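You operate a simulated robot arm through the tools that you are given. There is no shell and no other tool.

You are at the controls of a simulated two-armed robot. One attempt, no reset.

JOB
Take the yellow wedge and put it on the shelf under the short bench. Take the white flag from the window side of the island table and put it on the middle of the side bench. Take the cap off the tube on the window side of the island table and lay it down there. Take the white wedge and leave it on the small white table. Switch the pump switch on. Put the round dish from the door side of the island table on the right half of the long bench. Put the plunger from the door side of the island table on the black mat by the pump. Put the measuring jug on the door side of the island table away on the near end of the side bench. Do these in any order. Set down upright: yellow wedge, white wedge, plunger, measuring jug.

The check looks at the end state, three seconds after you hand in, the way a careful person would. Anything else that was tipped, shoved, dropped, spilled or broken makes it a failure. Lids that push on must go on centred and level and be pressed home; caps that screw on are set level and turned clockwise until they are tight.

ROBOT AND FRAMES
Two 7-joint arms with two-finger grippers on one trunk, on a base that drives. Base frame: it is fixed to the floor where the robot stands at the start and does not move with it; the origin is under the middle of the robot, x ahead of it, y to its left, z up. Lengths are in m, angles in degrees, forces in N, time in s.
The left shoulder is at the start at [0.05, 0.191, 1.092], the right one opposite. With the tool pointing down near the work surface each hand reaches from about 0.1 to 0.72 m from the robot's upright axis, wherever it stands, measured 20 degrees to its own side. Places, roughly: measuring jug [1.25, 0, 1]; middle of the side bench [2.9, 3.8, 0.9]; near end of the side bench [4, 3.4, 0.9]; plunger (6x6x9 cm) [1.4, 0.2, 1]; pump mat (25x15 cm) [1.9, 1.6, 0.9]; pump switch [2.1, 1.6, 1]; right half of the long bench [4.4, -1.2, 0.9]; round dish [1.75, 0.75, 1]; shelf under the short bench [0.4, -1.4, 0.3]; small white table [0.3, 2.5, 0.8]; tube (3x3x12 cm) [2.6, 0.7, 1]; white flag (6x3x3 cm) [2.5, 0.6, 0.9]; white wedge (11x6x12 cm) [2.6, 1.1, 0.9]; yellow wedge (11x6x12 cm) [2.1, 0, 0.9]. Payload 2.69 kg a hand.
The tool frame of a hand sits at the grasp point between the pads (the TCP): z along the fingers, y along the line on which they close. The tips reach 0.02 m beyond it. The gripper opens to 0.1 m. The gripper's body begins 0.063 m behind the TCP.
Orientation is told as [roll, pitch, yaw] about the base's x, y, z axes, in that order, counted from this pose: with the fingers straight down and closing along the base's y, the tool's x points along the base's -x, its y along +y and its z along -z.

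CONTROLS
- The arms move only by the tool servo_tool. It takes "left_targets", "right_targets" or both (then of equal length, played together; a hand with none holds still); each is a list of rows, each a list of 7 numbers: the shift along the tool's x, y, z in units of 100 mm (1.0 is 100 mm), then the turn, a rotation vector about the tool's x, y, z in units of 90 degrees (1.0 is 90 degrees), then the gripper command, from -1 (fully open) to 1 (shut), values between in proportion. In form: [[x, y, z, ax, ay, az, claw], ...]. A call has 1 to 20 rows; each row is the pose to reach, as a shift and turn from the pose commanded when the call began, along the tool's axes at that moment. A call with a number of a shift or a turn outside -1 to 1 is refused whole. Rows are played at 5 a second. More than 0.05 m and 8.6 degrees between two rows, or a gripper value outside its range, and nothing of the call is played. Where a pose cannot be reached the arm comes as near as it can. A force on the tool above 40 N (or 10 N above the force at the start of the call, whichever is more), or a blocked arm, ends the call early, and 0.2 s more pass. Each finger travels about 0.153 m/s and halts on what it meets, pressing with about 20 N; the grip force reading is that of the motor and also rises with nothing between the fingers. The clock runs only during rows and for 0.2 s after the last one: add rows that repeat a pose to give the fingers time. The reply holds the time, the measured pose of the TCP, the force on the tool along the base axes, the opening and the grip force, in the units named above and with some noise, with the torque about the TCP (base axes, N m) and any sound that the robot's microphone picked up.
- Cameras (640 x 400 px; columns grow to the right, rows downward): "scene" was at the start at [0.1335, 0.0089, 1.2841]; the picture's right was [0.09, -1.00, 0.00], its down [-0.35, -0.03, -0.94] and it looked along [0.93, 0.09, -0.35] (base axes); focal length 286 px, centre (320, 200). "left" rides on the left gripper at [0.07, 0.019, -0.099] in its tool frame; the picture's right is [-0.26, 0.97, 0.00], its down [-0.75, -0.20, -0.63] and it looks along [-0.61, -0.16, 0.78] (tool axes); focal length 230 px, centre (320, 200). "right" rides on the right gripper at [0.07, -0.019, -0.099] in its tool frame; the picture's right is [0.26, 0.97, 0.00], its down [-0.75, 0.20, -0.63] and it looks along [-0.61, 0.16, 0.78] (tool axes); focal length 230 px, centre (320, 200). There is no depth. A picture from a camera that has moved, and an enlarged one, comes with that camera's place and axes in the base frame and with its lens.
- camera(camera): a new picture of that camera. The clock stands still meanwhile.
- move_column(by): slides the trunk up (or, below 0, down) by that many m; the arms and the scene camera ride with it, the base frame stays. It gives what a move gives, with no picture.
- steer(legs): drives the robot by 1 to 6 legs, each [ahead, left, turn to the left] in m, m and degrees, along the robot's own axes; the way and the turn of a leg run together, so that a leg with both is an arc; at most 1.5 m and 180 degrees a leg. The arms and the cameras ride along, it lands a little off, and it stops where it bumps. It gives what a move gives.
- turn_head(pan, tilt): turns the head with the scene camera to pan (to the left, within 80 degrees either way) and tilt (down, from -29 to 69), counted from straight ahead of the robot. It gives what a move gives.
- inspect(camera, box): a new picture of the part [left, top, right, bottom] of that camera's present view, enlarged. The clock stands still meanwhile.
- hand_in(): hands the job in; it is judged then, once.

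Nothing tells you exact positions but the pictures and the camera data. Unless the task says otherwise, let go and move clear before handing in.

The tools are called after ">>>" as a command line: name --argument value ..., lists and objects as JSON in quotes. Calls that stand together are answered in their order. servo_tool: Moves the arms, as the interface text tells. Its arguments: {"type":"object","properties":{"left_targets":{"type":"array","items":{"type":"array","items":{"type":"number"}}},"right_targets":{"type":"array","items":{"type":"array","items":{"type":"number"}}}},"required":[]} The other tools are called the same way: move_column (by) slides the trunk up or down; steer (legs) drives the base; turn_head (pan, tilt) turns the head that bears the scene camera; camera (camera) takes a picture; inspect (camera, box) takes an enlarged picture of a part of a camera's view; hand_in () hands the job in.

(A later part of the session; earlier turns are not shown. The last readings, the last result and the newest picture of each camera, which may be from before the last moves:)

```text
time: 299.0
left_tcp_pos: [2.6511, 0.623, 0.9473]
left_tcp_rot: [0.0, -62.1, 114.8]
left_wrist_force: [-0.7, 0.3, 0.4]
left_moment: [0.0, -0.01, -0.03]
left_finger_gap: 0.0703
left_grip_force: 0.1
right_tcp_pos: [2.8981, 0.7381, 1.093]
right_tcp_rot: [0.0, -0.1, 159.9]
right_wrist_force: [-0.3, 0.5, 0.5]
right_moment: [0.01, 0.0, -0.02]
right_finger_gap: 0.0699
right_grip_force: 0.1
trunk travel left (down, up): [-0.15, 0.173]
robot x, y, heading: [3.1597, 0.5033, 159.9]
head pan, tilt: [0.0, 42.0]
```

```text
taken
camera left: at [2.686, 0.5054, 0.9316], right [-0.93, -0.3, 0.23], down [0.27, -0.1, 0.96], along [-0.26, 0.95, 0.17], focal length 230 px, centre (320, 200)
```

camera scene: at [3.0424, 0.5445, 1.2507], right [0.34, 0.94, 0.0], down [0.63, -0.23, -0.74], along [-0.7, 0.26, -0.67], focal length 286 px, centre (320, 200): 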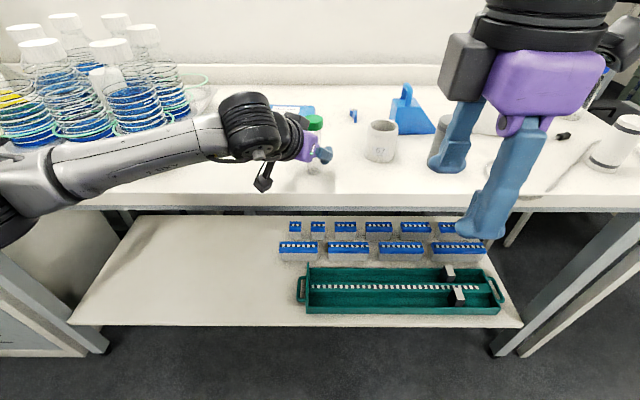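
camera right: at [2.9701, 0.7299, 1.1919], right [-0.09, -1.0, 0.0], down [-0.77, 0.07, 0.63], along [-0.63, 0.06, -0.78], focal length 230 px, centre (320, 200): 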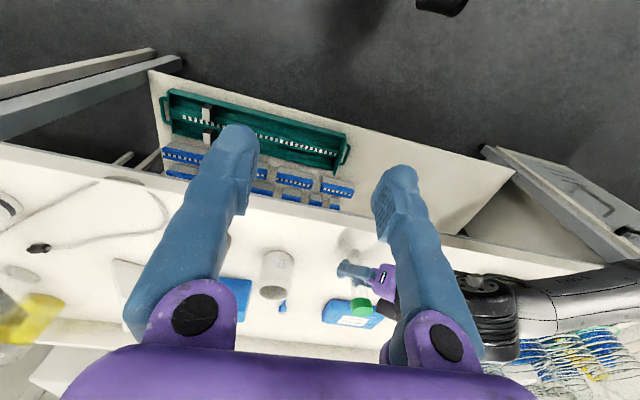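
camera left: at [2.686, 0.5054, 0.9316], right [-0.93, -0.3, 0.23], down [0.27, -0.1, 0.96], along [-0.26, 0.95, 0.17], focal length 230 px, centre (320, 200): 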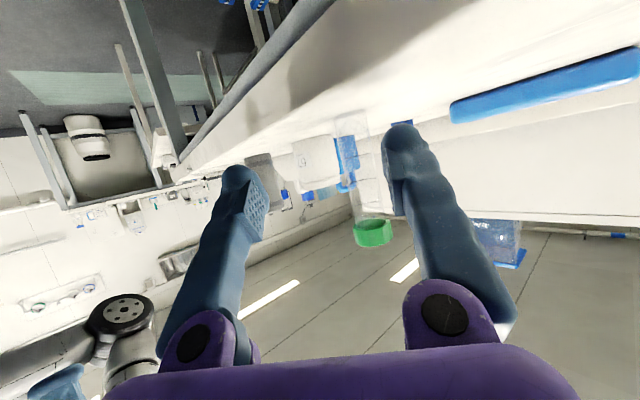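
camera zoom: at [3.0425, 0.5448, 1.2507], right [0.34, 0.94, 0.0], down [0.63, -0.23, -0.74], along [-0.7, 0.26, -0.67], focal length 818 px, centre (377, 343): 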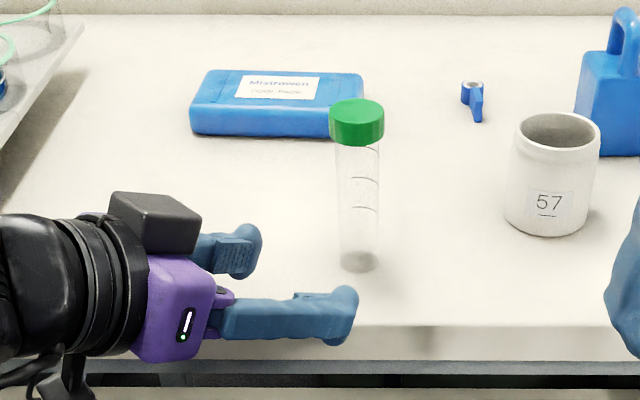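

I turned the wrong way (yaw sign). Correcting by 30° the other way.

>>> servo_tool --left_targets '[[0, 0, 0, -0.0737, 0, -0.039, -0.4], [0, 0, 0, -0.1474, 0, -0.078, -0.4], [0, 0, 0, -0.221, 0, -0.117, -0.4], [0, 0, 0, -0.2947, 0, -0.156, -0.4], [0, 0, 0, -0.2947, 0, -0.156, -0.4]]'

>>> inspect --camera "scene" --box '[220, 80, 380, 220]'

>>> camera --camera "left"

```text
time: 300.2
left_tcp_pos: [2.6529, 0.6234, 0.9464]
left_tcp_rot: [0.0, -62.1, 145.1]
left_wrist_force: [-0.6, 1.4, 0.2]
left_moment: [0.0, 0.01, -0.01]
left_finger_gap: 0.0698
left_grip_force: 0.1
right_tcp_pos: [2.8978, 0.7374, 1.0931]
right_tcp_rot: [0.1, 0.0, 159.9]
right_wrist_force: [0.0, 0.5, 0.7]
right_moment: [0.02, -0.01, -0.01]
right_finger_gap: 0.07
right_grip_force: 0.0
trunk travel left (down, up): [-0.15, 0.173]
robot x, y, heading: [3.1559, 0.5008, 160.0]
head pan, tilt: [0.0, 42.0]
```

```text
2.86 times, centred on (300, 150) of scene
camera zoom: at [3.0424, 0.5445, 1.2507], right [0.34, 0.94, 0.0], down [0.63, -0.23, -0.74], along [-0.7, 0.26, -0.67], focal length 818 px, centre (377, 343)
```

zoom: 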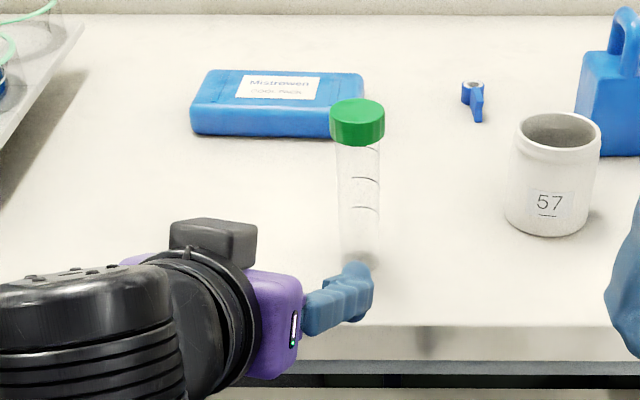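

```text
taken
camera left: at [2.7403, 0.5383, 0.9315], right [-0.65, -0.72, 0.23], down [0.28, 0.05, 0.96], along [-0.7, 0.69, 0.17], focal length 230 px, centre (320, 200)
```

left: 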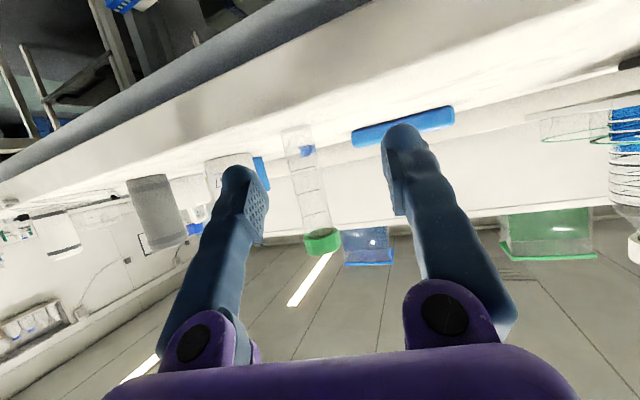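

Aligned now at yaw 145°, 28° below horizontal. Shifting 2.6 cm right to line up, then advancing and closing.

>>> servo_tool --left_targets '[[0.03, -0.258, 0.016, 0, 0, 0, -0.4], [-0.17, -0.258, 0.39, 0, 0, 0, -0.4], [-0.33, -0.258, 0.69, 0, 0, 0, -0.4], [-0.42, -0.258, 0.864, 0, 0, 0, -0.4], [-0.42, -0.258, 0.864, 0, 0, 0, -0.4]]'

>>> inspect --camera "scene" --box '[220, 80, 380, 220]'

>>> camera --camera "left"

```text
time: 301.4
left_tcp_pos: [2.5877, 0.7014, 0.9413]
left_tcp_rot: [0.1, -62.0, 144.8]
left_wrist_force: [-0.2, 0.3, 0.0]
left_moment: [0.02, 0.0, 0.01]
left_finger_gap: 0.0699
left_grip_force: 0.1
right_tcp_pos: [2.8965, 0.7372, 1.0928]
right_tcp_rot: [0.0, -0.1, 159.9]
right_wrist_force: [0.4, 0.3, -1.0]
right_moment: [0.0, 0.0, 0.01]
right_finger_gap: 0.0702
right_grip_force: 0.0
trunk travel left (down, up): [-0.15, 0.173]
robot x, y, heading: [3.1567, 0.5025, 159.7]
head pan, tilt: [0.0, 42.0]
```

```text
2.86 times, centred on (300, 150) of scene
camera zoom: at [3.0425, 0.5447, 1.2507], right [0.34, 0.94, 0.0], down [0.63, -0.23, -0.74], along [-0.7, 0.26, -0.67], focal length 818 px, centre (377, 343)
```

zoom: 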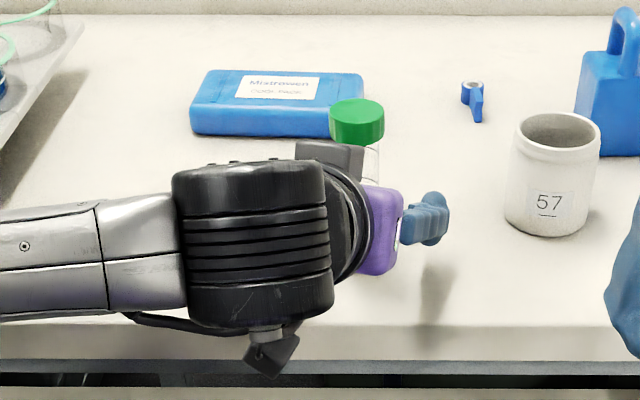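

```text
taken
camera left: at [2.6762, 0.6169, 0.927], right [-0.65, -0.72, 0.23], down [0.28, 0.05, 0.96], along [-0.7, 0.69, 0.17], focal length 230 px, centre (320, 200)
```

left: 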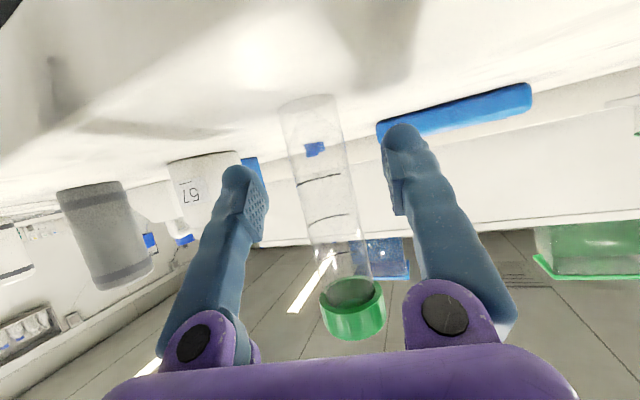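

Tube within the fingers, about 4 mm off-centre; correcting and closing.

>>> servo_tool --left_targets '[[0, 0.04, 0, 0, 0, 0, -0.4], [0, 0.04, 0, 0, 0, 0, 0], [0, 0.04, 0, 0, 0, 0, 0.3], [0, 0.04, 0, 0, 0, 0, 1], [0, 0.04, 0, 0, 0, 0, 1], [0, 0.04, 0, 0, 0, 0, 1]]'

>>> inspect --camera "scene" --box '[220, 80, 380, 220]'

>>> camera --camera "left"

```text
time: 302.8
left_tcp_pos: [2.5843, 0.6974, 0.9417]
left_tcp_rot: [0.1, -62.0, 144.7]
left_wrist_force: [-0.3, -1.0, 0.6]
left_moment: [0.02, 0.0, 0.0]
left_finger_gap: 0.0206
left_grip_force: 19.9
right_tcp_pos: [2.8977, 0.7369, 1.093]
right_tcp_rot: [0.0, 0.0, 159.9]
right_wrist_force: [0.9, 0.1, -0.2]
right_moment: [-0.02, -0.01, 0.02]
right_finger_gap: 0.0697
right_grip_force: 0.1
trunk travel left (down, up): [-0.15, 0.173]
robot x, y, heading: [3.1579, 0.5018, 160.0]
head pan, tilt: [0.0, 42.0]
```

```text
2.86 times, centred on (300, 150) of scene
camera zoom: at [3.0425, 0.5448, 1.2507], right [0.34, 0.94, 0.0], down [0.63, -0.23, -0.74], along [-0.7, 0.26, -0.67], focal length 818 px, centre (377, 343)
```

zoom: 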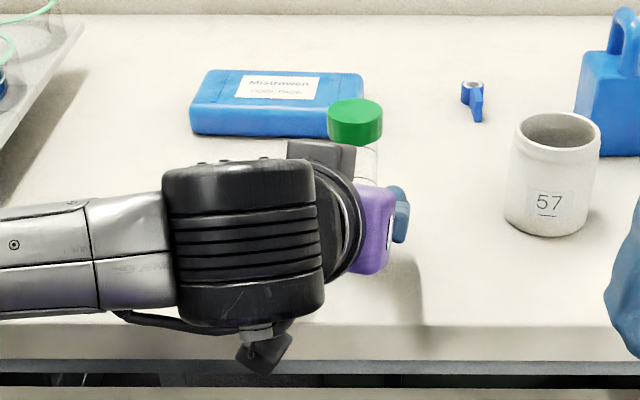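

```text
taken
camera left: at [2.6738, 0.613, 0.927], right [-0.65, -0.72, 0.23], down [0.28, 0.05, 0.96], along [-0.7, 0.69, 0.17], focal length 230 px, centre (320, 200)
```

left: 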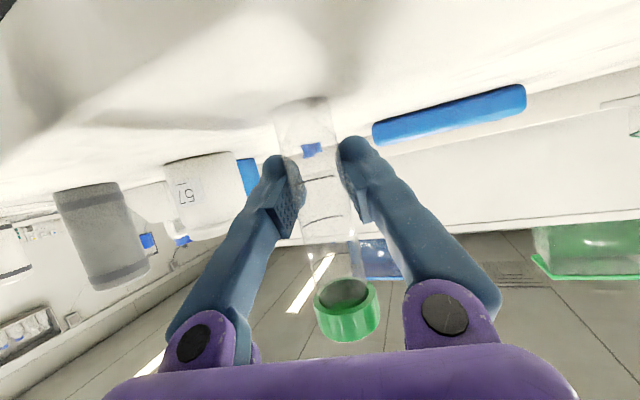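

The left hand now holds the tube body. Bringing the right hand around the right side and over the cap, staying high.

>>> servo_tool --right_targets '[[0, 0, -0.45, 0, 0, 0, -0.4], [-0.45, 0, -0.5, 0, 0, 0, -0.4], [-0.9, 0, -0.5, 0, 0, 0, -0.4], [-1.0, 0, -0.5, 0, 0, 0, -0.4]]'

>>> servo_tool --right_targets '[[-0.45, 0, 0, 0, 0, 0, -0.4], [-0.9, 0, 0, 0, 0, 0, -0.4], [-1.0, 0, 0, 0, 0, 0, -0.4]]'

>>> servo_tool --right_targets '[[-0.4, 0.1, 0, 0, 0, 0, -0.4], [-0.77, 0.4, 0, 0, 0, 0, -0.4], [-0.77, 0.85, 0, 0, 0, 0, -0.4], [-0.77, 1.0, 0, 0, 0, 0, -0.4], [-0.77, 1.0, 0, 0, 0, 0, -0.4]]'

>>> camera --camera "right"

>>> camera --camera "scene"

```text
time: 303.8
left_tcp_pos: [2.5842, 0.6976, 0.942]
left_tcp_rot: [0.0, -62.0, 144.8]
left_wrist_force: [0.1, 0.8, 0.1]
left_moment: [-0.02, 0.0, 0.03]
left_finger_gap: 0.0202
left_grip_force: 20.4
right_tcp_pos: [2.804, 0.7732, 1.1429]
right_tcp_rot: [0.0, 0.0, 160.0]
right_wrist_force: [-0.3, -0.4, -0.4]
right_moment: [-0.01, -0.01, 0.0]
right_finger_gap: 0.0698
right_grip_force: 0.0
trunk travel left (down, up): [-0.15, 0.173]
robot x, y, heading: [3.1562, 0.5053, 160.0]
head pan, tilt: [0.0, 42.0]
```

```text
time: 304.6
left_tcp_pos: [2.5849, 0.6978, 0.9418]
left_tcp_rot: [0.1, -62.0, 144.8]
left_wrist_force: [-0.3, -0.1, -0.3]
left_moment: [0.0, 0.0, 0.03]
left_finger_gap: 0.0203
left_grip_force: 19.4
right_tcp_pos: [2.7098, 0.8052, 1.1416]
right_tcp_rot: [0.0, 0.0, 159.9]
right_wrist_force: [0.7, 0.4, -0.2]
right_moment: [0.02, -0.01, 0.0]
right_finger_gap: 0.0696
right_grip_force: 0.1
trunk travel left (down, up): [-0.15, 0.173]
robot x, y, heading: [3.1627, 0.5045, 159.8]
head pan, tilt: [0.0, 42.0]
```

```text
time: 305.8
left_tcp_pos: [2.5852, 0.6989, 0.9412]
left_tcp_rot: [0.1, -62.1, 144.9]
left_wrist_force: [-0.1, -0.4, -0.1]
left_moment: [0.03, 0.01, 0.0]
left_finger_gap: 0.0204
left_grip_force: 20.3
right_tcp_pos: [2.6046, 0.7394, 1.1461]
right_tcp_rot: [0.0, -0.1, 160.1]
right_wrist_force: [-0.4, 0.5, -0.7]
right_moment: [-0.02, -0.01, -0.01]
right_finger_gap: 0.0699
right_grip_force: 0.0
trunk travel left (down, up): [-0.15, 0.173]
robot x, y, heading: [3.1558, 0.5032, 159.9]
head pan, tilt: [0.0, 42.0]
```

```text
taken
camera right: at [2.6772, 0.7324, 1.2445], right [-0.09, -1.0, 0.0], down [-0.77, 0.07, 0.63], along [-0.63, 0.06, -0.78], focal length 230 px, centre (320, 200)
```

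right: 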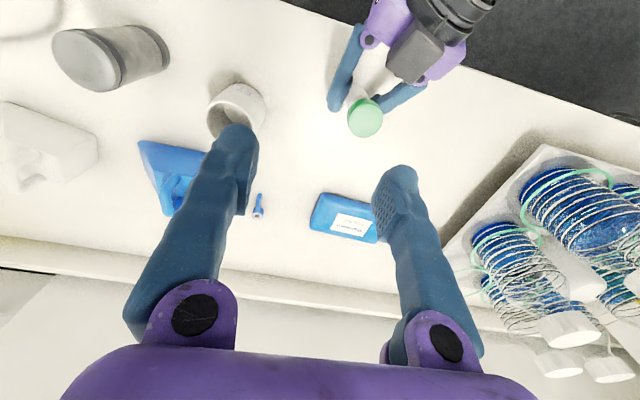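

```text
taken
camera scene: at [3.0425, 0.5449, 1.2507], right [0.34, 0.94, 0.0], down [0.63, -0.23, -0.74], along [-0.7, 0.26, -0.67], focal length 286 px, centre (320, 200)
```

scene: 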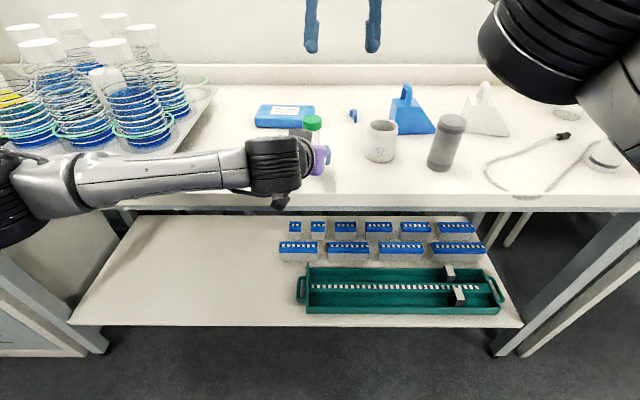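

The cap is at about (2.592, 0.696). Moving directly over it and pre-turning the right hand 60° clockwise.

>>> servo_tool --right_targets '[[0.03, 0.45, 0, 0, 0, 0, -0.4], [0.03, 0.45, 0, 0, 0, 0.09, -0.4], [0.03, 0.45, 0, 0, 0, 0.18, -0.4], [0.03, 0.45, 0, 0, 0, 0.27, -0.4], [0.03, 0.45, 0, 0, 0, 0.36, -0.4], [0.03, 0.45, 0, 0, 0, 0.45, -0.4], [0.03, 0.45, 0, 0, 0, 0.54, -0.4], [0.03, 0.45, 0, 0, 0, 0.61, -0.4], [0.03, 0.45, 0, 0, 0, 0.667, -0.4], [0.03, 0.45, 0, 0, 0, 0.667, -0.4]]'

>>> camera --camera "right"

>>> camera --camera "scene"

```text
time: 308.0
left_tcp_pos: [2.5852, 0.6973, 0.9418]
left_tcp_rot: [0.1, -62.2, 145.0]
left_wrist_force: [0.4, -0.3, 0.1]
left_moment: [0.01, 0.01, 0.01]
left_finger_gap: 0.0197
left_grip_force: 19.5
right_tcp_pos: [2.6026, 0.6994, 1.1402]
right_tcp_rot: [0.1, -0.1, 99.8]
right_wrist_force: [0.0, -0.2, -0.5]
right_moment: [0.02, -0.01, 0.02]
right_finger_gap: 0.0698
right_grip_force: 0.1
right hand out of reach, approached as far as the arm can: row 1, 2, 3, 4, 5, 6, 7, 8, 9, 10
trunk travel left (down, up): [-0.15, 0.173]
robot x, y, heading: [3.1586, 0.5004, 159.9]
head pan, tilt: [0.0, 42.0]
```

```text
taken
camera right: at [2.6338, 0.6323, 1.2384], right [-0.91, -0.42, 0.0], down [-0.32, 0.7, 0.63], along [-0.27, 0.57, -0.78], focal length 230 px, centre (320, 200)
```

right: 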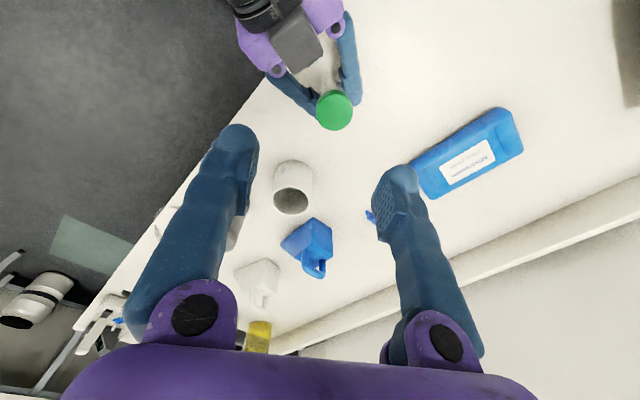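

```text
taken
camera scene: at [3.0423, 0.5443, 1.2507], right [0.34, 0.94, 0.0], down [0.63, -0.23, -0.74], along [-0.7, 0.26, -0.67], focal length 286 px, centre (320, 200)
```

scene: 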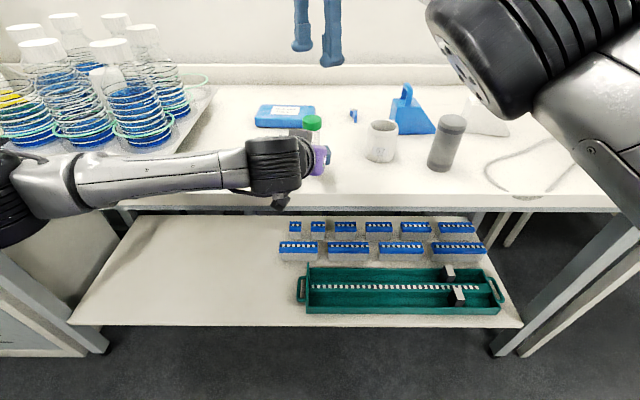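

Slightly out of reach at this height, but it should improve lower down. Descending partway while correcting the offset.

>>> servo_tool --right_targets '[[0.02, 0.11, 0.3, 0, 0, 0, -0.4], [0.02, 0.12, 0.6, 0, 0, 0, -0.4], [0.02, 0.12, 0.75, 0, 0, 0, -0.4], [0.02, 0.12, 0.75, 0, 0, 0, -0.4]]'

>>> camera --camera "right"

>>> inspect --camera "scene" --box '[220, 60, 400, 200]'

```text
time: 309.0
left_tcp_pos: [2.5857, 0.6975, 0.9428]
left_tcp_rot: [0.0, -62.0, 144.7]
left_wrist_force: [0.4, -0.8, 0.5]
left_moment: [-0.03, 0.02, 0.01]
left_finger_gap: 0.0198
left_grip_force: 20.0
right_tcp_pos: [2.5919, 0.6944, 1.0647]
right_tcp_rot: [0.0, 0.0, 100.0]
right_wrist_force: [-0.1, -0.1, -0.4]
right_moment: [-0.02, 0.0, -0.03]
right_finger_gap: 0.07
right_grip_force: 0.1
trunk travel left (down, up): [-0.15, 0.173]
robot x, y, heading: [3.1563, 0.4992, 160.0]
head pan, tilt: [0.0, 42.0]
```

```text
taken
camera right: at [2.6222, 0.6283, 1.1631], right [-0.91, -0.42, 0.0], down [-0.33, 0.71, 0.63], along [-0.26, 0.57, -0.78], focal length 230 px, centre (320, 200)
```

right: 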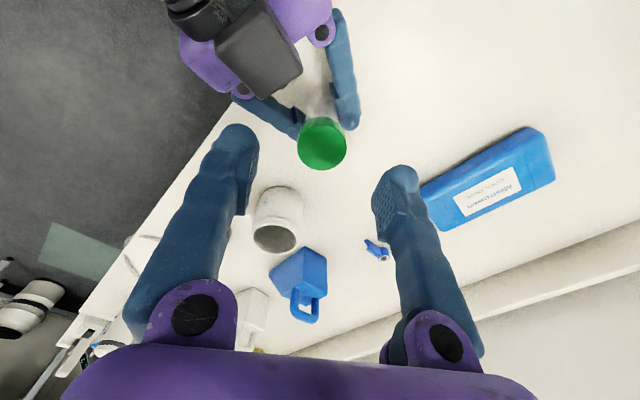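

```text
2.86 times, centred on (310, 130) of scene
camera zoom: at [3.0425, 0.5447, 1.2507], right [0.34, 0.94, 0.0], down [0.63, -0.23, -0.74], along [-0.7, 0.26, -0.67], focal length 818 px, centre (349, 400)
```

zoom: 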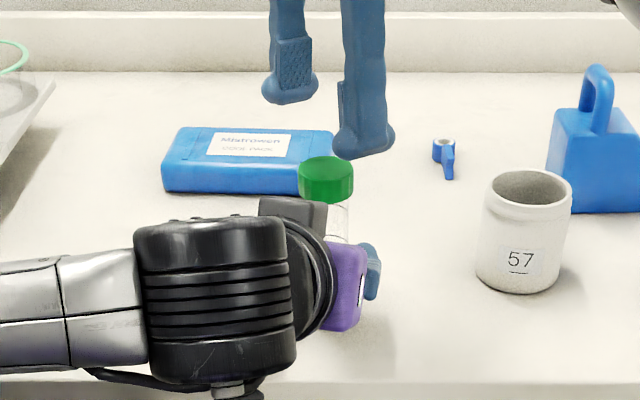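

Offset about 4 mm; correcting, narrowing the fingers to 5.5 cm and descending around the cap.

>>> servo_tool --right_targets '[[0.04, 0, 0, 0, 0, 0, -0.1], [0.04, 0, 0.2, 0, 0, 0, -0.1], [0.04, 0, 0.38, 0, 0, 0, -0.1], [0.04, 0, 0.5, 0, 0, 0, -0.1], [0.04, 0, 0.5, 0, 0, 0, -0.1]]'

>>> camera --camera "right"

>>> inspect --camera "scene" --box '[220, 60, 400, 200]'

```text
time: 310.2
left_tcp_pos: [2.5852, 0.6973, 0.9417]
left_tcp_rot: [0.2, -61.9, 144.8]
left_wrist_force: [0.6, 0.6, -0.4]
left_moment: [-0.01, -0.02, -0.01]
left_finger_gap: 0.0194
left_grip_force: 20.0
right_tcp_pos: [2.5941, 0.6899, 1.0141]
right_tcp_rot: [0.1, 0.0, 99.9]
right_wrist_force: [0.9, 0.1, -0.3]
right_moment: [0.0, -0.02, 0.02]
right_finger_gap: 0.055
right_grip_force: 0.0
trunk travel left (down, up): [-0.15, 0.173]
robot x, y, heading: [3.1576, 0.5041, 160.1]
head pan, tilt: [0.0, 42.0]
```

```text
taken
camera right: at [2.6245, 0.6239, 1.1126], right [-0.91, -0.42, 0.0], down [-0.33, 0.71, 0.63], along [-0.27, 0.57, -0.78], focal length 230 px, centre (320, 200)
```

right: 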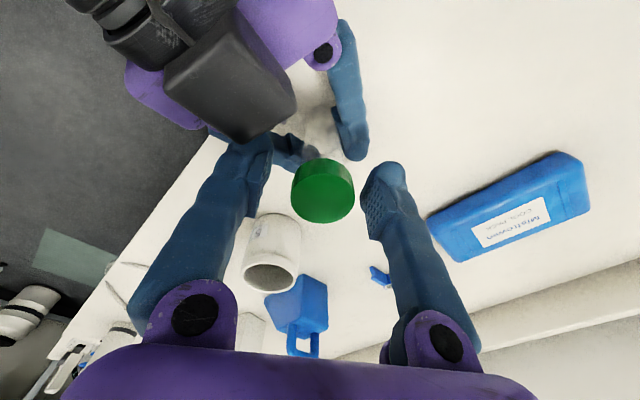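

```text
2.86 times, centred on (310, 130) of scene
camera zoom: at [3.0425, 0.5448, 1.2507], right [0.34, 0.94, 0.0], down [0.63, -0.23, -0.74], along [-0.7, 0.26, -0.67], focal length 818 px, centre (349, 400)
```

zoom: 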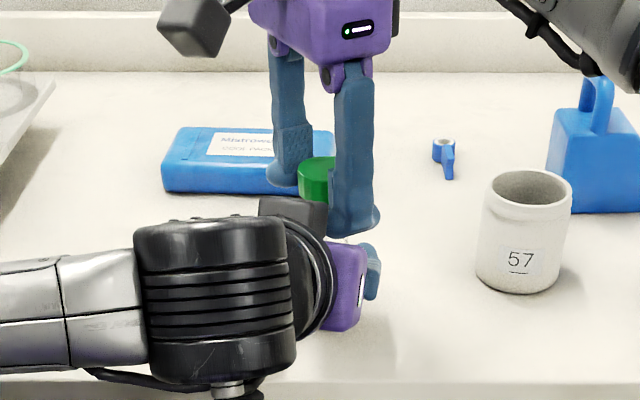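

Cap centred between the right fingers. Closing on it.

>>> servo_tool --right_targets '[[0, 0, 0, 0, 0, 0, 0.2], [0, 0, 0, 0, 0, 0, 1], [0, 0, 0, 0, 0, 0, 1], [0, 0, 0, 0, 0, 0, 1]]'

>>> camera --camera "right"

```text
time: 311.2
left_tcp_pos: [2.5857, 0.698, 0.9437]
left_tcp_rot: [0.0, -62.4, 144.8]
left_wrist_force: [5.1, 0.1, 14.6]
left_moment: [-0.04, -0.07, 0.01]
left_finger_gap: 0.0192
left_grip_force: 19.7
right_tcp_pos: [2.5934, 0.69, 1.0126]
right_tcp_rot: [0.0, 0.1, 99.9]
right_wrist_force: [-3.7, -0.5, -15.2]
right_moment: [-0.11, 0.21, 0.05]
right_finger_gap: 0.0281
right_grip_force: 19.6
trunk travel left (down, up): [-0.15, 0.173]
robot x, y, heading: [3.154, 0.5002, 159.8]
head pan, tilt: [0.0, 42.0]
```

```text
taken
camera right: at [2.6243, 0.624, 1.1118], right [-0.91, -0.42, 0.0], down [-0.33, 0.71, 0.63], along [-0.26, 0.57, -0.78], focal length 230 px, centre (320, 200)
```

right: 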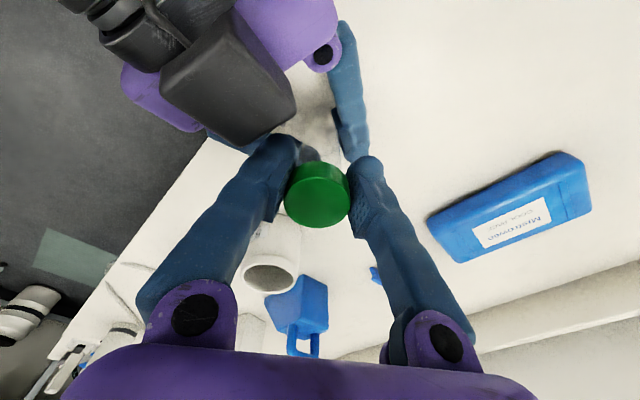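

The cap is gripped (slight upward tension of 15 N between the hands). Now twisting counter-clockwise.

>>> servo_tool --right_targets '[[0, 0, 0.015, 0, 0, -0.08, 1], [0, 0, 0.015, 0, 0, -0.17, 1], [0, 0, 0.015, 0, 0, -0.26, 1], [0, 0, 0.015, 0, 0, -0.35, 1], [0, 0, 0.01, 0, 0, -0.44, 1], [0, 0, 0.01, 0, 0, -0.53, 1], [0, 0, 0.01, 0, 0, -0.62, 1], [0, 0, 0.005, 0, 0, -0.71, 1], [0, 0, 0, 0, 0, -0.8, 1], [0, 0, 0, 0, 0, -0.88, 1], [0, 0, 0, 0, 0, -0.88, 1]]'

>>> camera --camera "right"

>>> inspect --camera "scene" --box '[220, 60, 400, 200]'

```text
time: 313.6
left_tcp_pos: [2.5851, 0.6972, 0.9417]
left_tcp_rot: [0.0, -62.1, 144.7]
left_wrist_force: [-5.1, -6.5, 15.0]
left_moment: [0.03, 0.06, -0.05]
left_finger_gap: 0.0189
left_grip_force: 20.4
right_tcp_pos: [2.593, 0.6899, 1.0141]
right_tcp_rot: [0.0, 0.0, 179.1]
right_wrist_force: [5.0, 6.8, -15.1]
right_moment: [0.37, -0.58, -0.04]
right_finger_gap: 0.0272
right_grip_force: 19.8
trunk travel left (down, up): [-0.15, 0.173]
robot x, y, heading: [3.1551, 0.4991, 159.8]
head pan, tilt: [0.0, 42.0]
```

```text
taken
camera right: at [2.6642, 0.7078, 1.1126], right [0.24, -0.97, 0.0], down [-0.75, -0.19, 0.63], along [-0.61, -0.15, -0.78], focal length 230 px, centre (320, 200)
```

right: 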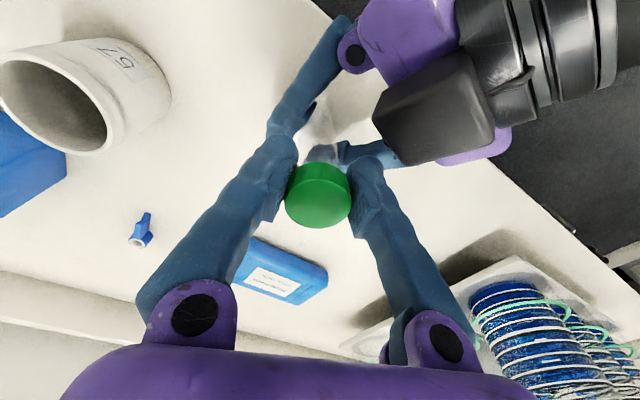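

```text
2.86 times, centred on (310, 130) of scene
camera zoom: at [3.0425, 0.5448, 1.2507], right [0.34, 0.94, 0.0], down [0.63, -0.23, -0.74], along [-0.7, 0.26, -0.67], focal length 818 px, centre (349, 400)
```

zoom: 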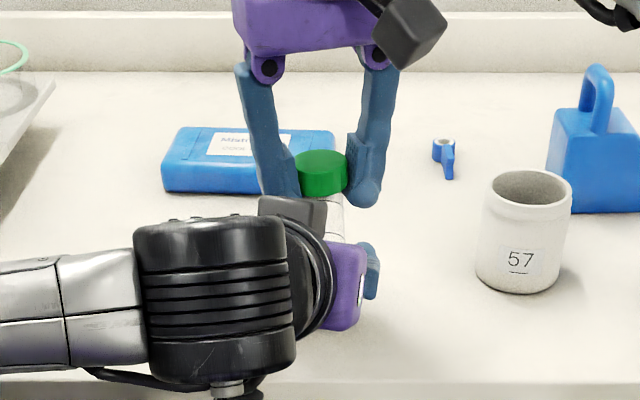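

The cap turned with the hand about 80°. Testing with a gentle 6 mm upward pull.

>>> servo_tool --right_targets '[[0, 0, -0.02, 0, 0, 0, 1], [0, 0, -0.04, 0, 0, 0, 1], [0, 0, -0.06, 0, 0, 0, 1]]'

>>> inspect --camera "scene" --box '[220, 60, 400, 200]'

```text
time: 314.4
left_tcp_pos: [2.5854, 0.6976, 0.9422]
left_tcp_rot: [0.1, -62.2, 144.9]
left_wrist_force: [-8.7, -2.2, 19.1]
left_moment: [-0.18, -0.23, -0.1]
left_finger_gap: 0.0174
left_grip_force: 20.5
right_tcp_pos: [2.5947, 0.6909, 1.0198]
right_tcp_rot: [0.1, 0.1, 179.2]
right_wrist_force: [9.5, 2.5, -18.9]
right_moment: [0.23, -0.65, 0.03]
right_finger_gap: 0.0275
right_grip_force: 20.3
trunk travel left (down, up): [-0.15, 0.173]
robot x, y, heading: [3.1567, 0.4983, 160.1]
head pan, tilt: [0.0, 42.0]
```

```text
2.86 times, centred on (310, 130) of scene
camera zoom: at [3.0425, 0.5447, 1.2507], right [0.34, 0.94, 0.0], down [0.63, -0.23, -0.74], along [-0.7, 0.26, -0.67], focal length 818 px, centre (349, 400)
```

zoom: 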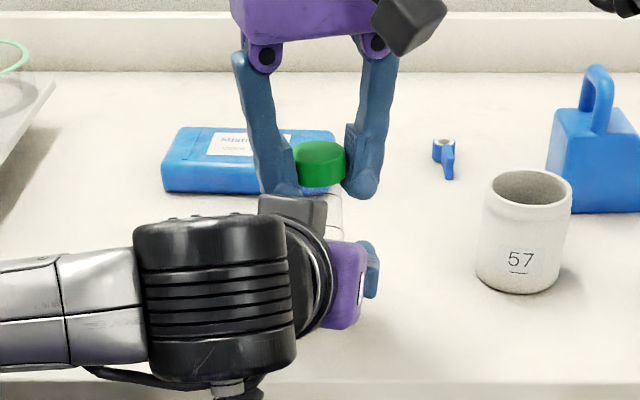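

The whole tube seems to slide up slightly in the left grip. I'll push it back down and check from the left camera whether the tube itself rotated.

>>> servo_tool --right_targets '[[0, 0, 0.03, 0, 0, 0, 1], [0, 0, 0.06, 0, 0, 0, 1], [0, 0, 0.08, 0, 0, 0, 1], [0, 0, 0.08, 0, 0, 0, 1]]'

>>> camera --camera "left"

>>> inspect --camera "left" --box '[260, 90, 400, 350]'

```text
time: 315.4
left_tcp_pos: [2.5856, 0.6971, 0.9388]
left_tcp_rot: [0.1, -61.8, 144.7]
left_wrist_force: [-8.4, 4.0, -9.7]
left_moment: [-0.18, -0.46, -0.11]
left_finger_gap: 0.0178
left_grip_force: 20.0
right_tcp_pos: [2.5938, 0.6908, 1.0134]
right_tcp_rot: [0.0, -0.1, 179.1]
right_wrist_force: [8.9, -3.2, 9.4]
right_moment: [0.0, -0.14, 0.07]
right_finger_gap: 0.0274
right_grip_force: 20.0
trunk travel left (down, up): [-0.15, 0.173]
robot x, y, heading: [3.159, 0.5026, 160.0]
head pan, tilt: [0.0, 42.0]
```

```text
taken
camera left: at [2.675, 0.6128, 0.9249], right [-0.66, -0.72, 0.23], down [0.28, 0.05, 0.96], along [-0.7, 0.69, 0.17], focal length 230 px, centre (320, 200)
```

left: 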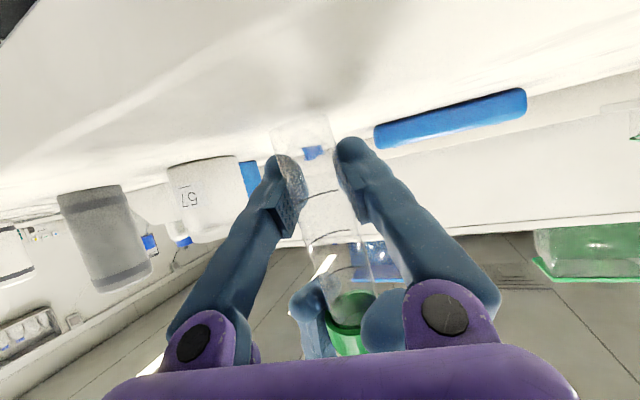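

```text
1.54 times, centred on (330, 220) of left
camera zoom: at [2.675, 0.6128, 0.9249], right [-0.66, -0.72, 0.23], down [0.28, 0.05, 0.96], along [-0.7, 0.69, 0.17], focal length 354 px, centre (305, 169)
```

zoom: 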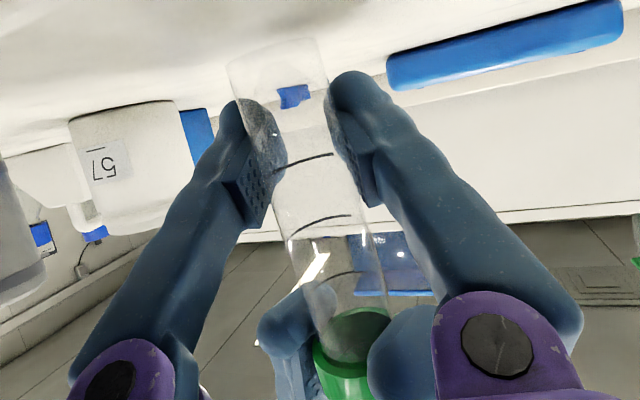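

The tube itself did not rotate (its graduations still face the camera), so the cap is unscrewing. I'll release the cap, rewind the right hand clockwise and regrip for another turn.

>>> servo_tool --right_targets '[[0, 0, 0, 0, 0, 0, 0.2], [0, 0, 0, 0, 0, 0, -0.1], [0, 0, 0, 0, 0, 0, -0.1], [0, 0, -0.06, 0, 0, 0.08, -0.1], [0, 0, -0.06, 0, 0, 0.17, -0.1], [0, 0, -0.06, 0, 0, 0.26, -0.1], [0, 0, -0.06, 0, 0, 0.35, -0.1], [0, 0, -0.06, 0, 0, 0.44, -0.1], [0, 0, -0.06, 0, 0, 0.53, -0.1], [0, 0, -0.06, 0, 0, 0.62, -0.1], [0, 0, -0.06, 0, 0, 0.71, -0.1], [0, 0, -0.06, 0, 0, 0.8, -0.1], [0, 0, -0.06, 0, 0, 0.88, -0.1], [0, 0, -0.06, 0, 0, 0.88, -0.1]]'

>>> camera --camera "right"

>>> inspect --camera "scene" --box '[220, 60, 400, 200]'

>>> inspect --camera "left" --box '[260, 90, 400, 350]'

```text
time: 318.4
left_tcp_pos: [2.5851, 0.6974, 0.9408]
left_tcp_rot: [0.1, -62.0, 144.8]
left_wrist_force: [0.3, 0.4, -0.8]
left_moment: [-0.02, 0.0, -0.02]
left_finger_gap: 0.0175
left_grip_force: 20.1
right_tcp_pos: [2.5933, 0.692, 1.0186]
right_tcp_rot: [0.2, 0.0, 99.8]
right_wrist_force: [-0.1, -0.2, 0.2]
right_moment: [0.04, 0.03, -0.04]
right_finger_gap: 0.0548
right_grip_force: 0.1
trunk travel left (down, up): [-0.15, 0.173]
robot x, y, heading: [3.157, 0.5035, 159.9]
head pan, tilt: [0.0, 42.0]
```

```text
taken
camera right: at [2.6242, 0.6245, 1.1174], right [-0.91, -0.42, 0.0], down [-0.33, 0.71, 0.63], along [-0.26, 0.57, -0.78], focal length 230 px, centre (320, 200)
```

right: 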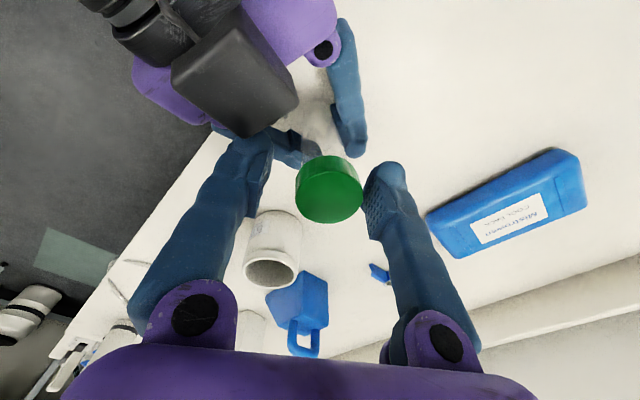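

```text
2.86 times, centred on (310, 130) of scene
camera zoom: at [3.0425, 0.5448, 1.2507], right [0.34, 0.94, 0.0], down [0.63, -0.23, -0.74], along [-0.7, 0.26, -0.67], focal length 818 px, centre (349, 400)
```

zoom: 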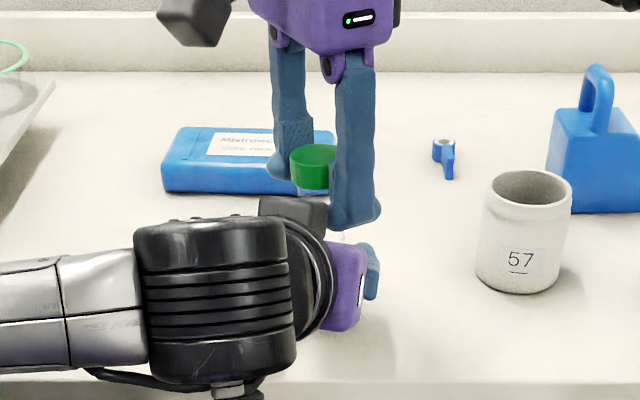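

```text
1.54 times, centred on (330, 220) of left
camera zoom: at [2.6739, 0.613, 0.927], right [-0.65, -0.72, 0.23], down [0.28, 0.05, 0.96], along [-0.7, 0.69, 0.17], focal length 354 px, centre (305, 169)
```

zoom: 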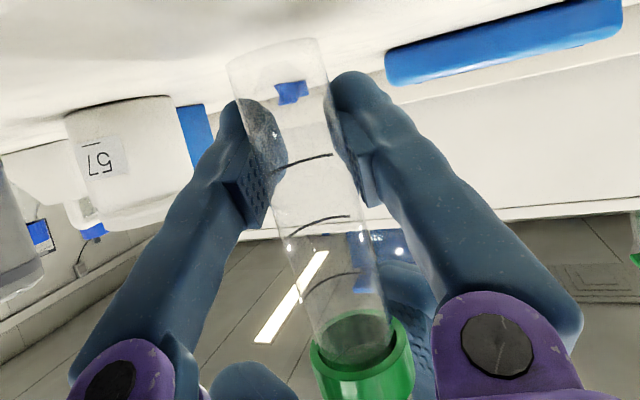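

The cap hasn't risen on the tube yet; the whole tube was squeezed up about 1 cm by my low grip. I'll regrip higher on the cap, press the tube back down onto the table, then twist again.

>>> servo_tool --right_targets '[[0.01, 0.045, -0.105, 0, 0, 0, -0.1], [0.01, 0.045, -0.105, 0, 0, 0, 0.2], [0.01, 0.045, -0.105, 0, 0, 0, 1], [0.01, 0.045, -0.105, 0, 0, 0, 1], [0.01, 0.045, -0.105, 0, 0, 0, 1]]'

>>> camera --camera "right"

```text
time: 319.6
left_tcp_pos: [2.5858, 0.6985, 0.9415]
left_tcp_rot: [0.2, -62.0, 144.8]
left_wrist_force: [-1.2, -0.3, 0.7]
left_moment: [0.03, -0.08, -0.01]
left_finger_gap: 0.0171
left_grip_force: 20.3
right_tcp_pos: [2.5887, 0.6892, 1.0285]
right_tcp_rot: [-0.1, 0.0, 99.9]
right_wrist_force: [0.3, -0.9, -0.4]
right_moment: [0.0, 0.01, 0.02]
right_finger_gap: 0.0311
right_grip_force: 20.5
trunk travel left (down, up): [-0.15, 0.173]
robot x, y, heading: [3.1535, 0.5011, 160.0]
head pan, tilt: [0.0, 42.0]
```

```text
taken
camera right: at [2.6202, 0.6228, 1.1274], right [-0.91, -0.42, 0.0], down [-0.33, 0.71, 0.63], along [-0.27, 0.57, -0.78], focal length 230 px, centre (320, 200)
```

right: 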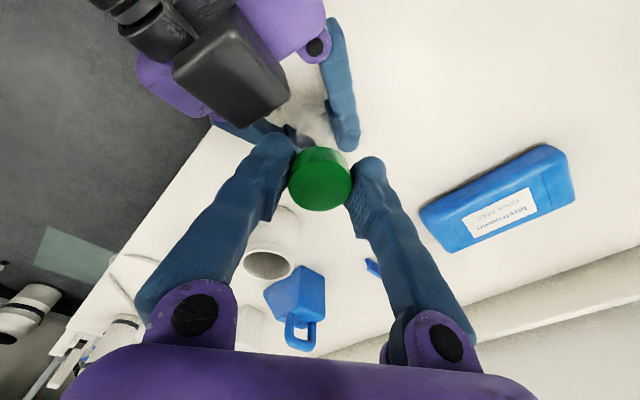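

Clean grip with no tension. Pressing the tube down onto the table.

>>> servo_tool --right_targets '[[0, 0, 0.03, 0, 0, 0, 1], [0, 0, 0.06, 0, 0, 0, 1], [0, 0, 0.09, 0, 0, 0, 1], [0, 0, 0.09, 0, 0, 0, 1]]'

>>> inspect --camera "left" --box '[260, 90, 400, 350]'

>>> inspect --camera "scene" --box '[220, 60, 400, 200]'

```text
time: 320.6
left_tcp_pos: [2.5854, 0.6978, 0.9397]
left_tcp_rot: [0.1, -61.9, 144.8]
left_wrist_force: [-3.7, 4.5, -19.3]
left_moment: [0.11, -0.01, 0.06]
left_finger_gap: 0.017
left_grip_force: 19.6
right_tcp_pos: [2.5887, 0.6888, 1.0195]
right_tcp_rot: [0.1, 0.1, 100.1]
right_wrist_force: [3.8, -5.1, 18.7]
right_moment: [-0.33, -0.24, -0.03]
right_finger_gap: 0.0311
right_grip_force: 19.9
trunk travel left (down, up): [-0.15, 0.173]
robot x, y, heading: [3.1565, 0.502, 159.8]
head pan, tilt: [0.0, 42.0]
```

```text
1.54 times, centred on (330, 220) of left
camera zoom: at [2.6742, 0.6128, 0.926], right [-0.65, -0.72, 0.23], down [0.28, 0.05, 0.96], along [-0.7, 0.69, 0.17], focal length 354 px, centre (305, 169)
```

zoom: 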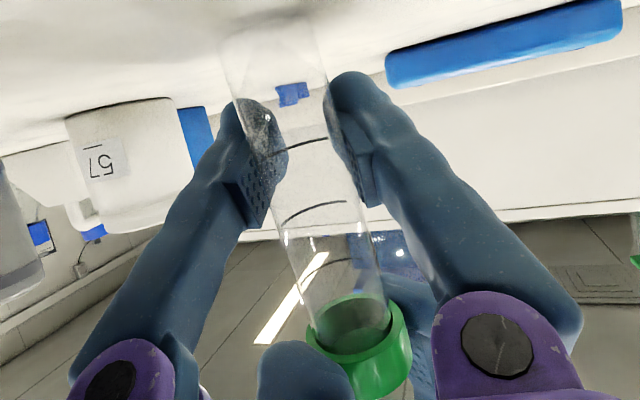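

```text
2.86 times, centred on (310, 130) of scene
camera zoom: at [3.0425, 0.5448, 1.2507], right [0.34, 0.94, 0.0], down [0.63, -0.23, -0.74], along [-0.7, 0.26, -0.67], focal length 818 px, centre (349, 400)
```

zoom: 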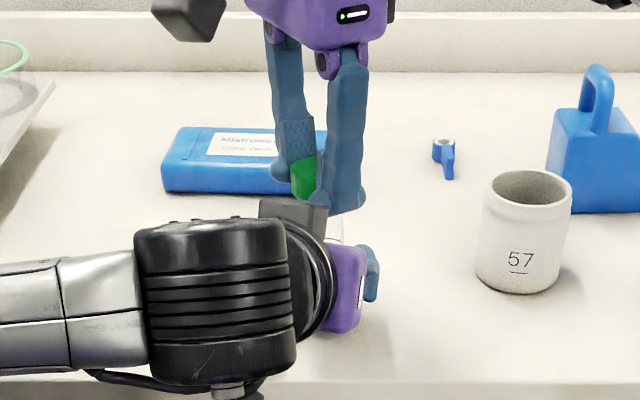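

Tube nearly back on the table. Relaxing the push and twisting counter-clockwise again.

>>> servo_tool --right_targets '[[0, 0, -0.02, 0, 0, 0, 1], [0, 0, -0.02, 0, 0, -0.09, 1], [0, 0, -0.02, 0, 0, -0.18, 1], [0, 0, -0.02, 0, 0, -0.27, 1], [0, 0, -0.02, 0, 0, -0.36, 1], [0, 0, -0.02, 0, 0, -0.45, 1], [0, 0, -0.02, 0, 0, -0.54, 1], [0, 0, -0.02, 0, 0, -0.63, 1]]'

>>> inspect --camera "left" --box '[260, 90, 400, 350]'

>>> servo_tool --right_targets '[[0, 0, -0.01, 0, 0, -0.09, 1], [0, 0, -0.01, 0, 0, -0.18, 1], [0, 0, -0.01, 0, 0, -0.27, 1], [0, 0, -0.01, 0, 0, -0.36, 1], [0, 0, -0.01, 0, 0, -0.36, 1]]'

>>> camera --camera "right"

>>> inspect --camera "left" --box '[260, 90, 400, 350]'

```text
time: 322.4
left_tcp_pos: [2.5849, 0.6982, 0.9421]
left_tcp_rot: [0.1, -62.1, 144.8]
left_wrist_force: [-3.4, -0.2, -2.5]
left_moment: [0.23, 0.1, -0.02]
left_finger_gap: 0.0163
left_grip_force: 20.2
right_tcp_pos: [2.5895, 0.6893, 1.0224]
right_tcp_rot: [0.0, 0.0, 156.7]
right_wrist_force: [1.8, 0.2, 1.8]
right_moment: [-0.21, -0.35, 0.0]
right_finger_gap: 0.0307
right_grip_force: 19.7
trunk travel left (down, up): [-0.15, 0.173]
robot x, y, heading: [3.1565, 0.5035, 159.6]
head pan, tilt: [0.0, 42.0]
```

```text
1.54 times, centred on (330, 220) of left
camera zoom: at [2.6736, 0.6131, 0.9276], right [-0.65, -0.72, 0.23], down [0.28, 0.05, 0.96], along [-0.7, 0.69, 0.17], focal length 354 px, centre (305, 169)
```

zoom: 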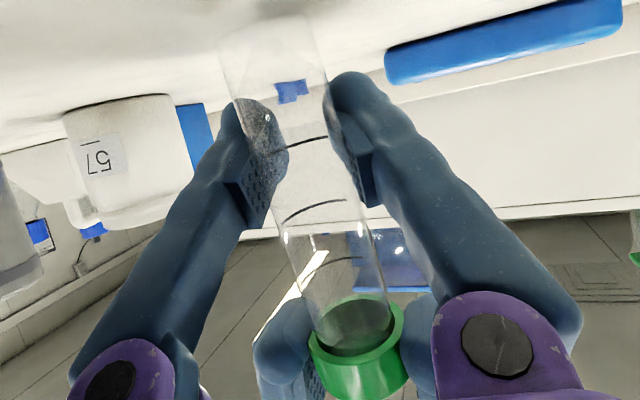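

```text
time: 323.6
left_tcp_pos: [2.5855, 0.697, 0.9425]
left_tcp_rot: [0.0, -62.1, 144.8]
left_wrist_force: [-4.9, -1.6, 3.8]
left_moment: [0.08, -0.2, -0.03]
left_finger_gap: 0.0165
left_grip_force: 19.7
right_tcp_pos: [2.5888, 0.6902, 1.0224]
right_tcp_rot: [0.1, -0.1, -170.9]
right_wrist_force: [4.6, 1.8, -5.0]
right_moment: [0.03, -0.19, -0.01]
right_finger_gap: 0.0309
right_grip_force: 20.1
trunk travel left (down, up): [-0.15, 0.173]
robot x, y, heading: [3.157, 0.5023, 159.6]
head pan, tilt: [0.0, 42.0]
```

```text
taken
camera right: at [2.6554, 0.7182, 1.1217], right [0.41, -0.91, 0.0], down [-0.71, -0.32, 0.63], along [-0.57, -0.26, -0.78], focal length 230 px, centre (320, 200)
```

right: 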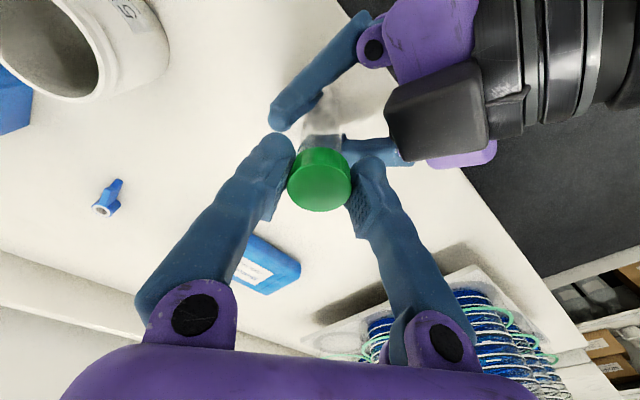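

```text
1.54 times, centred on (330, 220) of left
camera zoom: at [2.6735, 0.613, 0.9274], right [-0.65, -0.72, 0.23], down [0.28, 0.05, 0.96], along [-0.7, 0.69, 0.17], focal length 354 px, centre (305, 169)
```

zoom: 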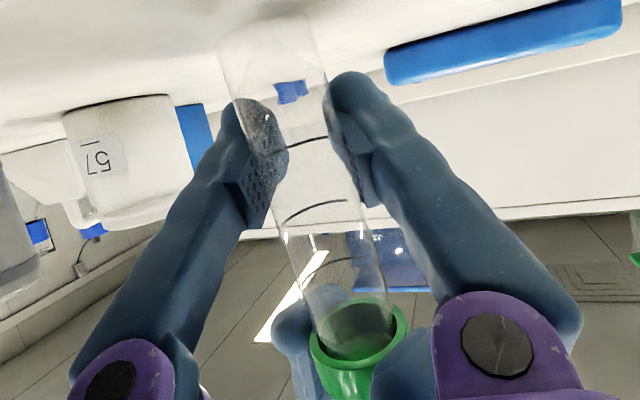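

The cap appears to be rising relative to the tube's marks. Trying a gentle 8 mm upward pull.

>>> servo_tool --right_targets '[[0, 0, -0.02, 0, 0, 0, 1], [0, 0, -0.04, 0, 0, 0, 1], [0, 0, -0.06, 0, 0, 0, 1], [0, 0, -0.08, 0, 0, 0, 1]]'

>>> inspect --camera "left" --box '[260, 90, 400, 350]'

```text
time: 324.6
left_tcp_pos: [2.5837, 0.6983, 0.9437]
left_tcp_rot: [-0.1, -62.2, 144.9]
left_wrist_force: [-4.7, -0.5, 18.8]
left_moment: [-0.12, -0.42, -0.04]
left_finger_gap: 0.0154
left_grip_force: 20.1
right_tcp_pos: [2.5888, 0.6886, 1.0292]
right_tcp_rot: [0.2, 0.1, -170.9]
right_wrist_force: [4.5, 1.8, -18.6]
right_moment: [0.0, -0.12, 0.0]
right_finger_gap: 0.0317
right_grip_force: 20.1
trunk travel left (down, up): [-0.15, 0.173]
robot x, y, heading: [3.1604, 0.506, 159.8]
head pan, tilt: [0.0, 42.0]
```

```text
1.54 times, centred on (330, 220) of left
camera zoom: at [2.6735, 0.6133, 0.9279], right [-0.65, -0.72, 0.23], down [0.28, 0.05, 0.96], along [-0.7, 0.69, 0.18], focal length 354 px, centre (305, 169)
```

zoom: 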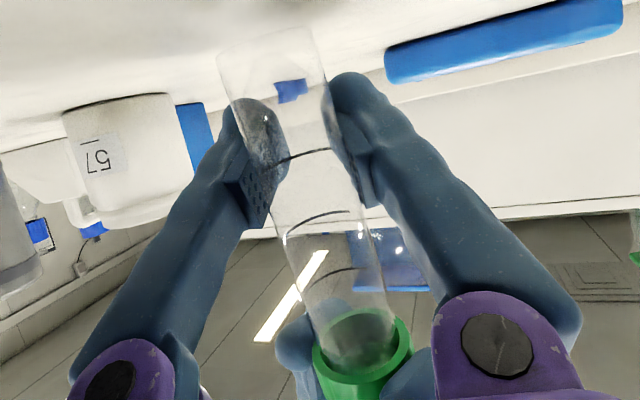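

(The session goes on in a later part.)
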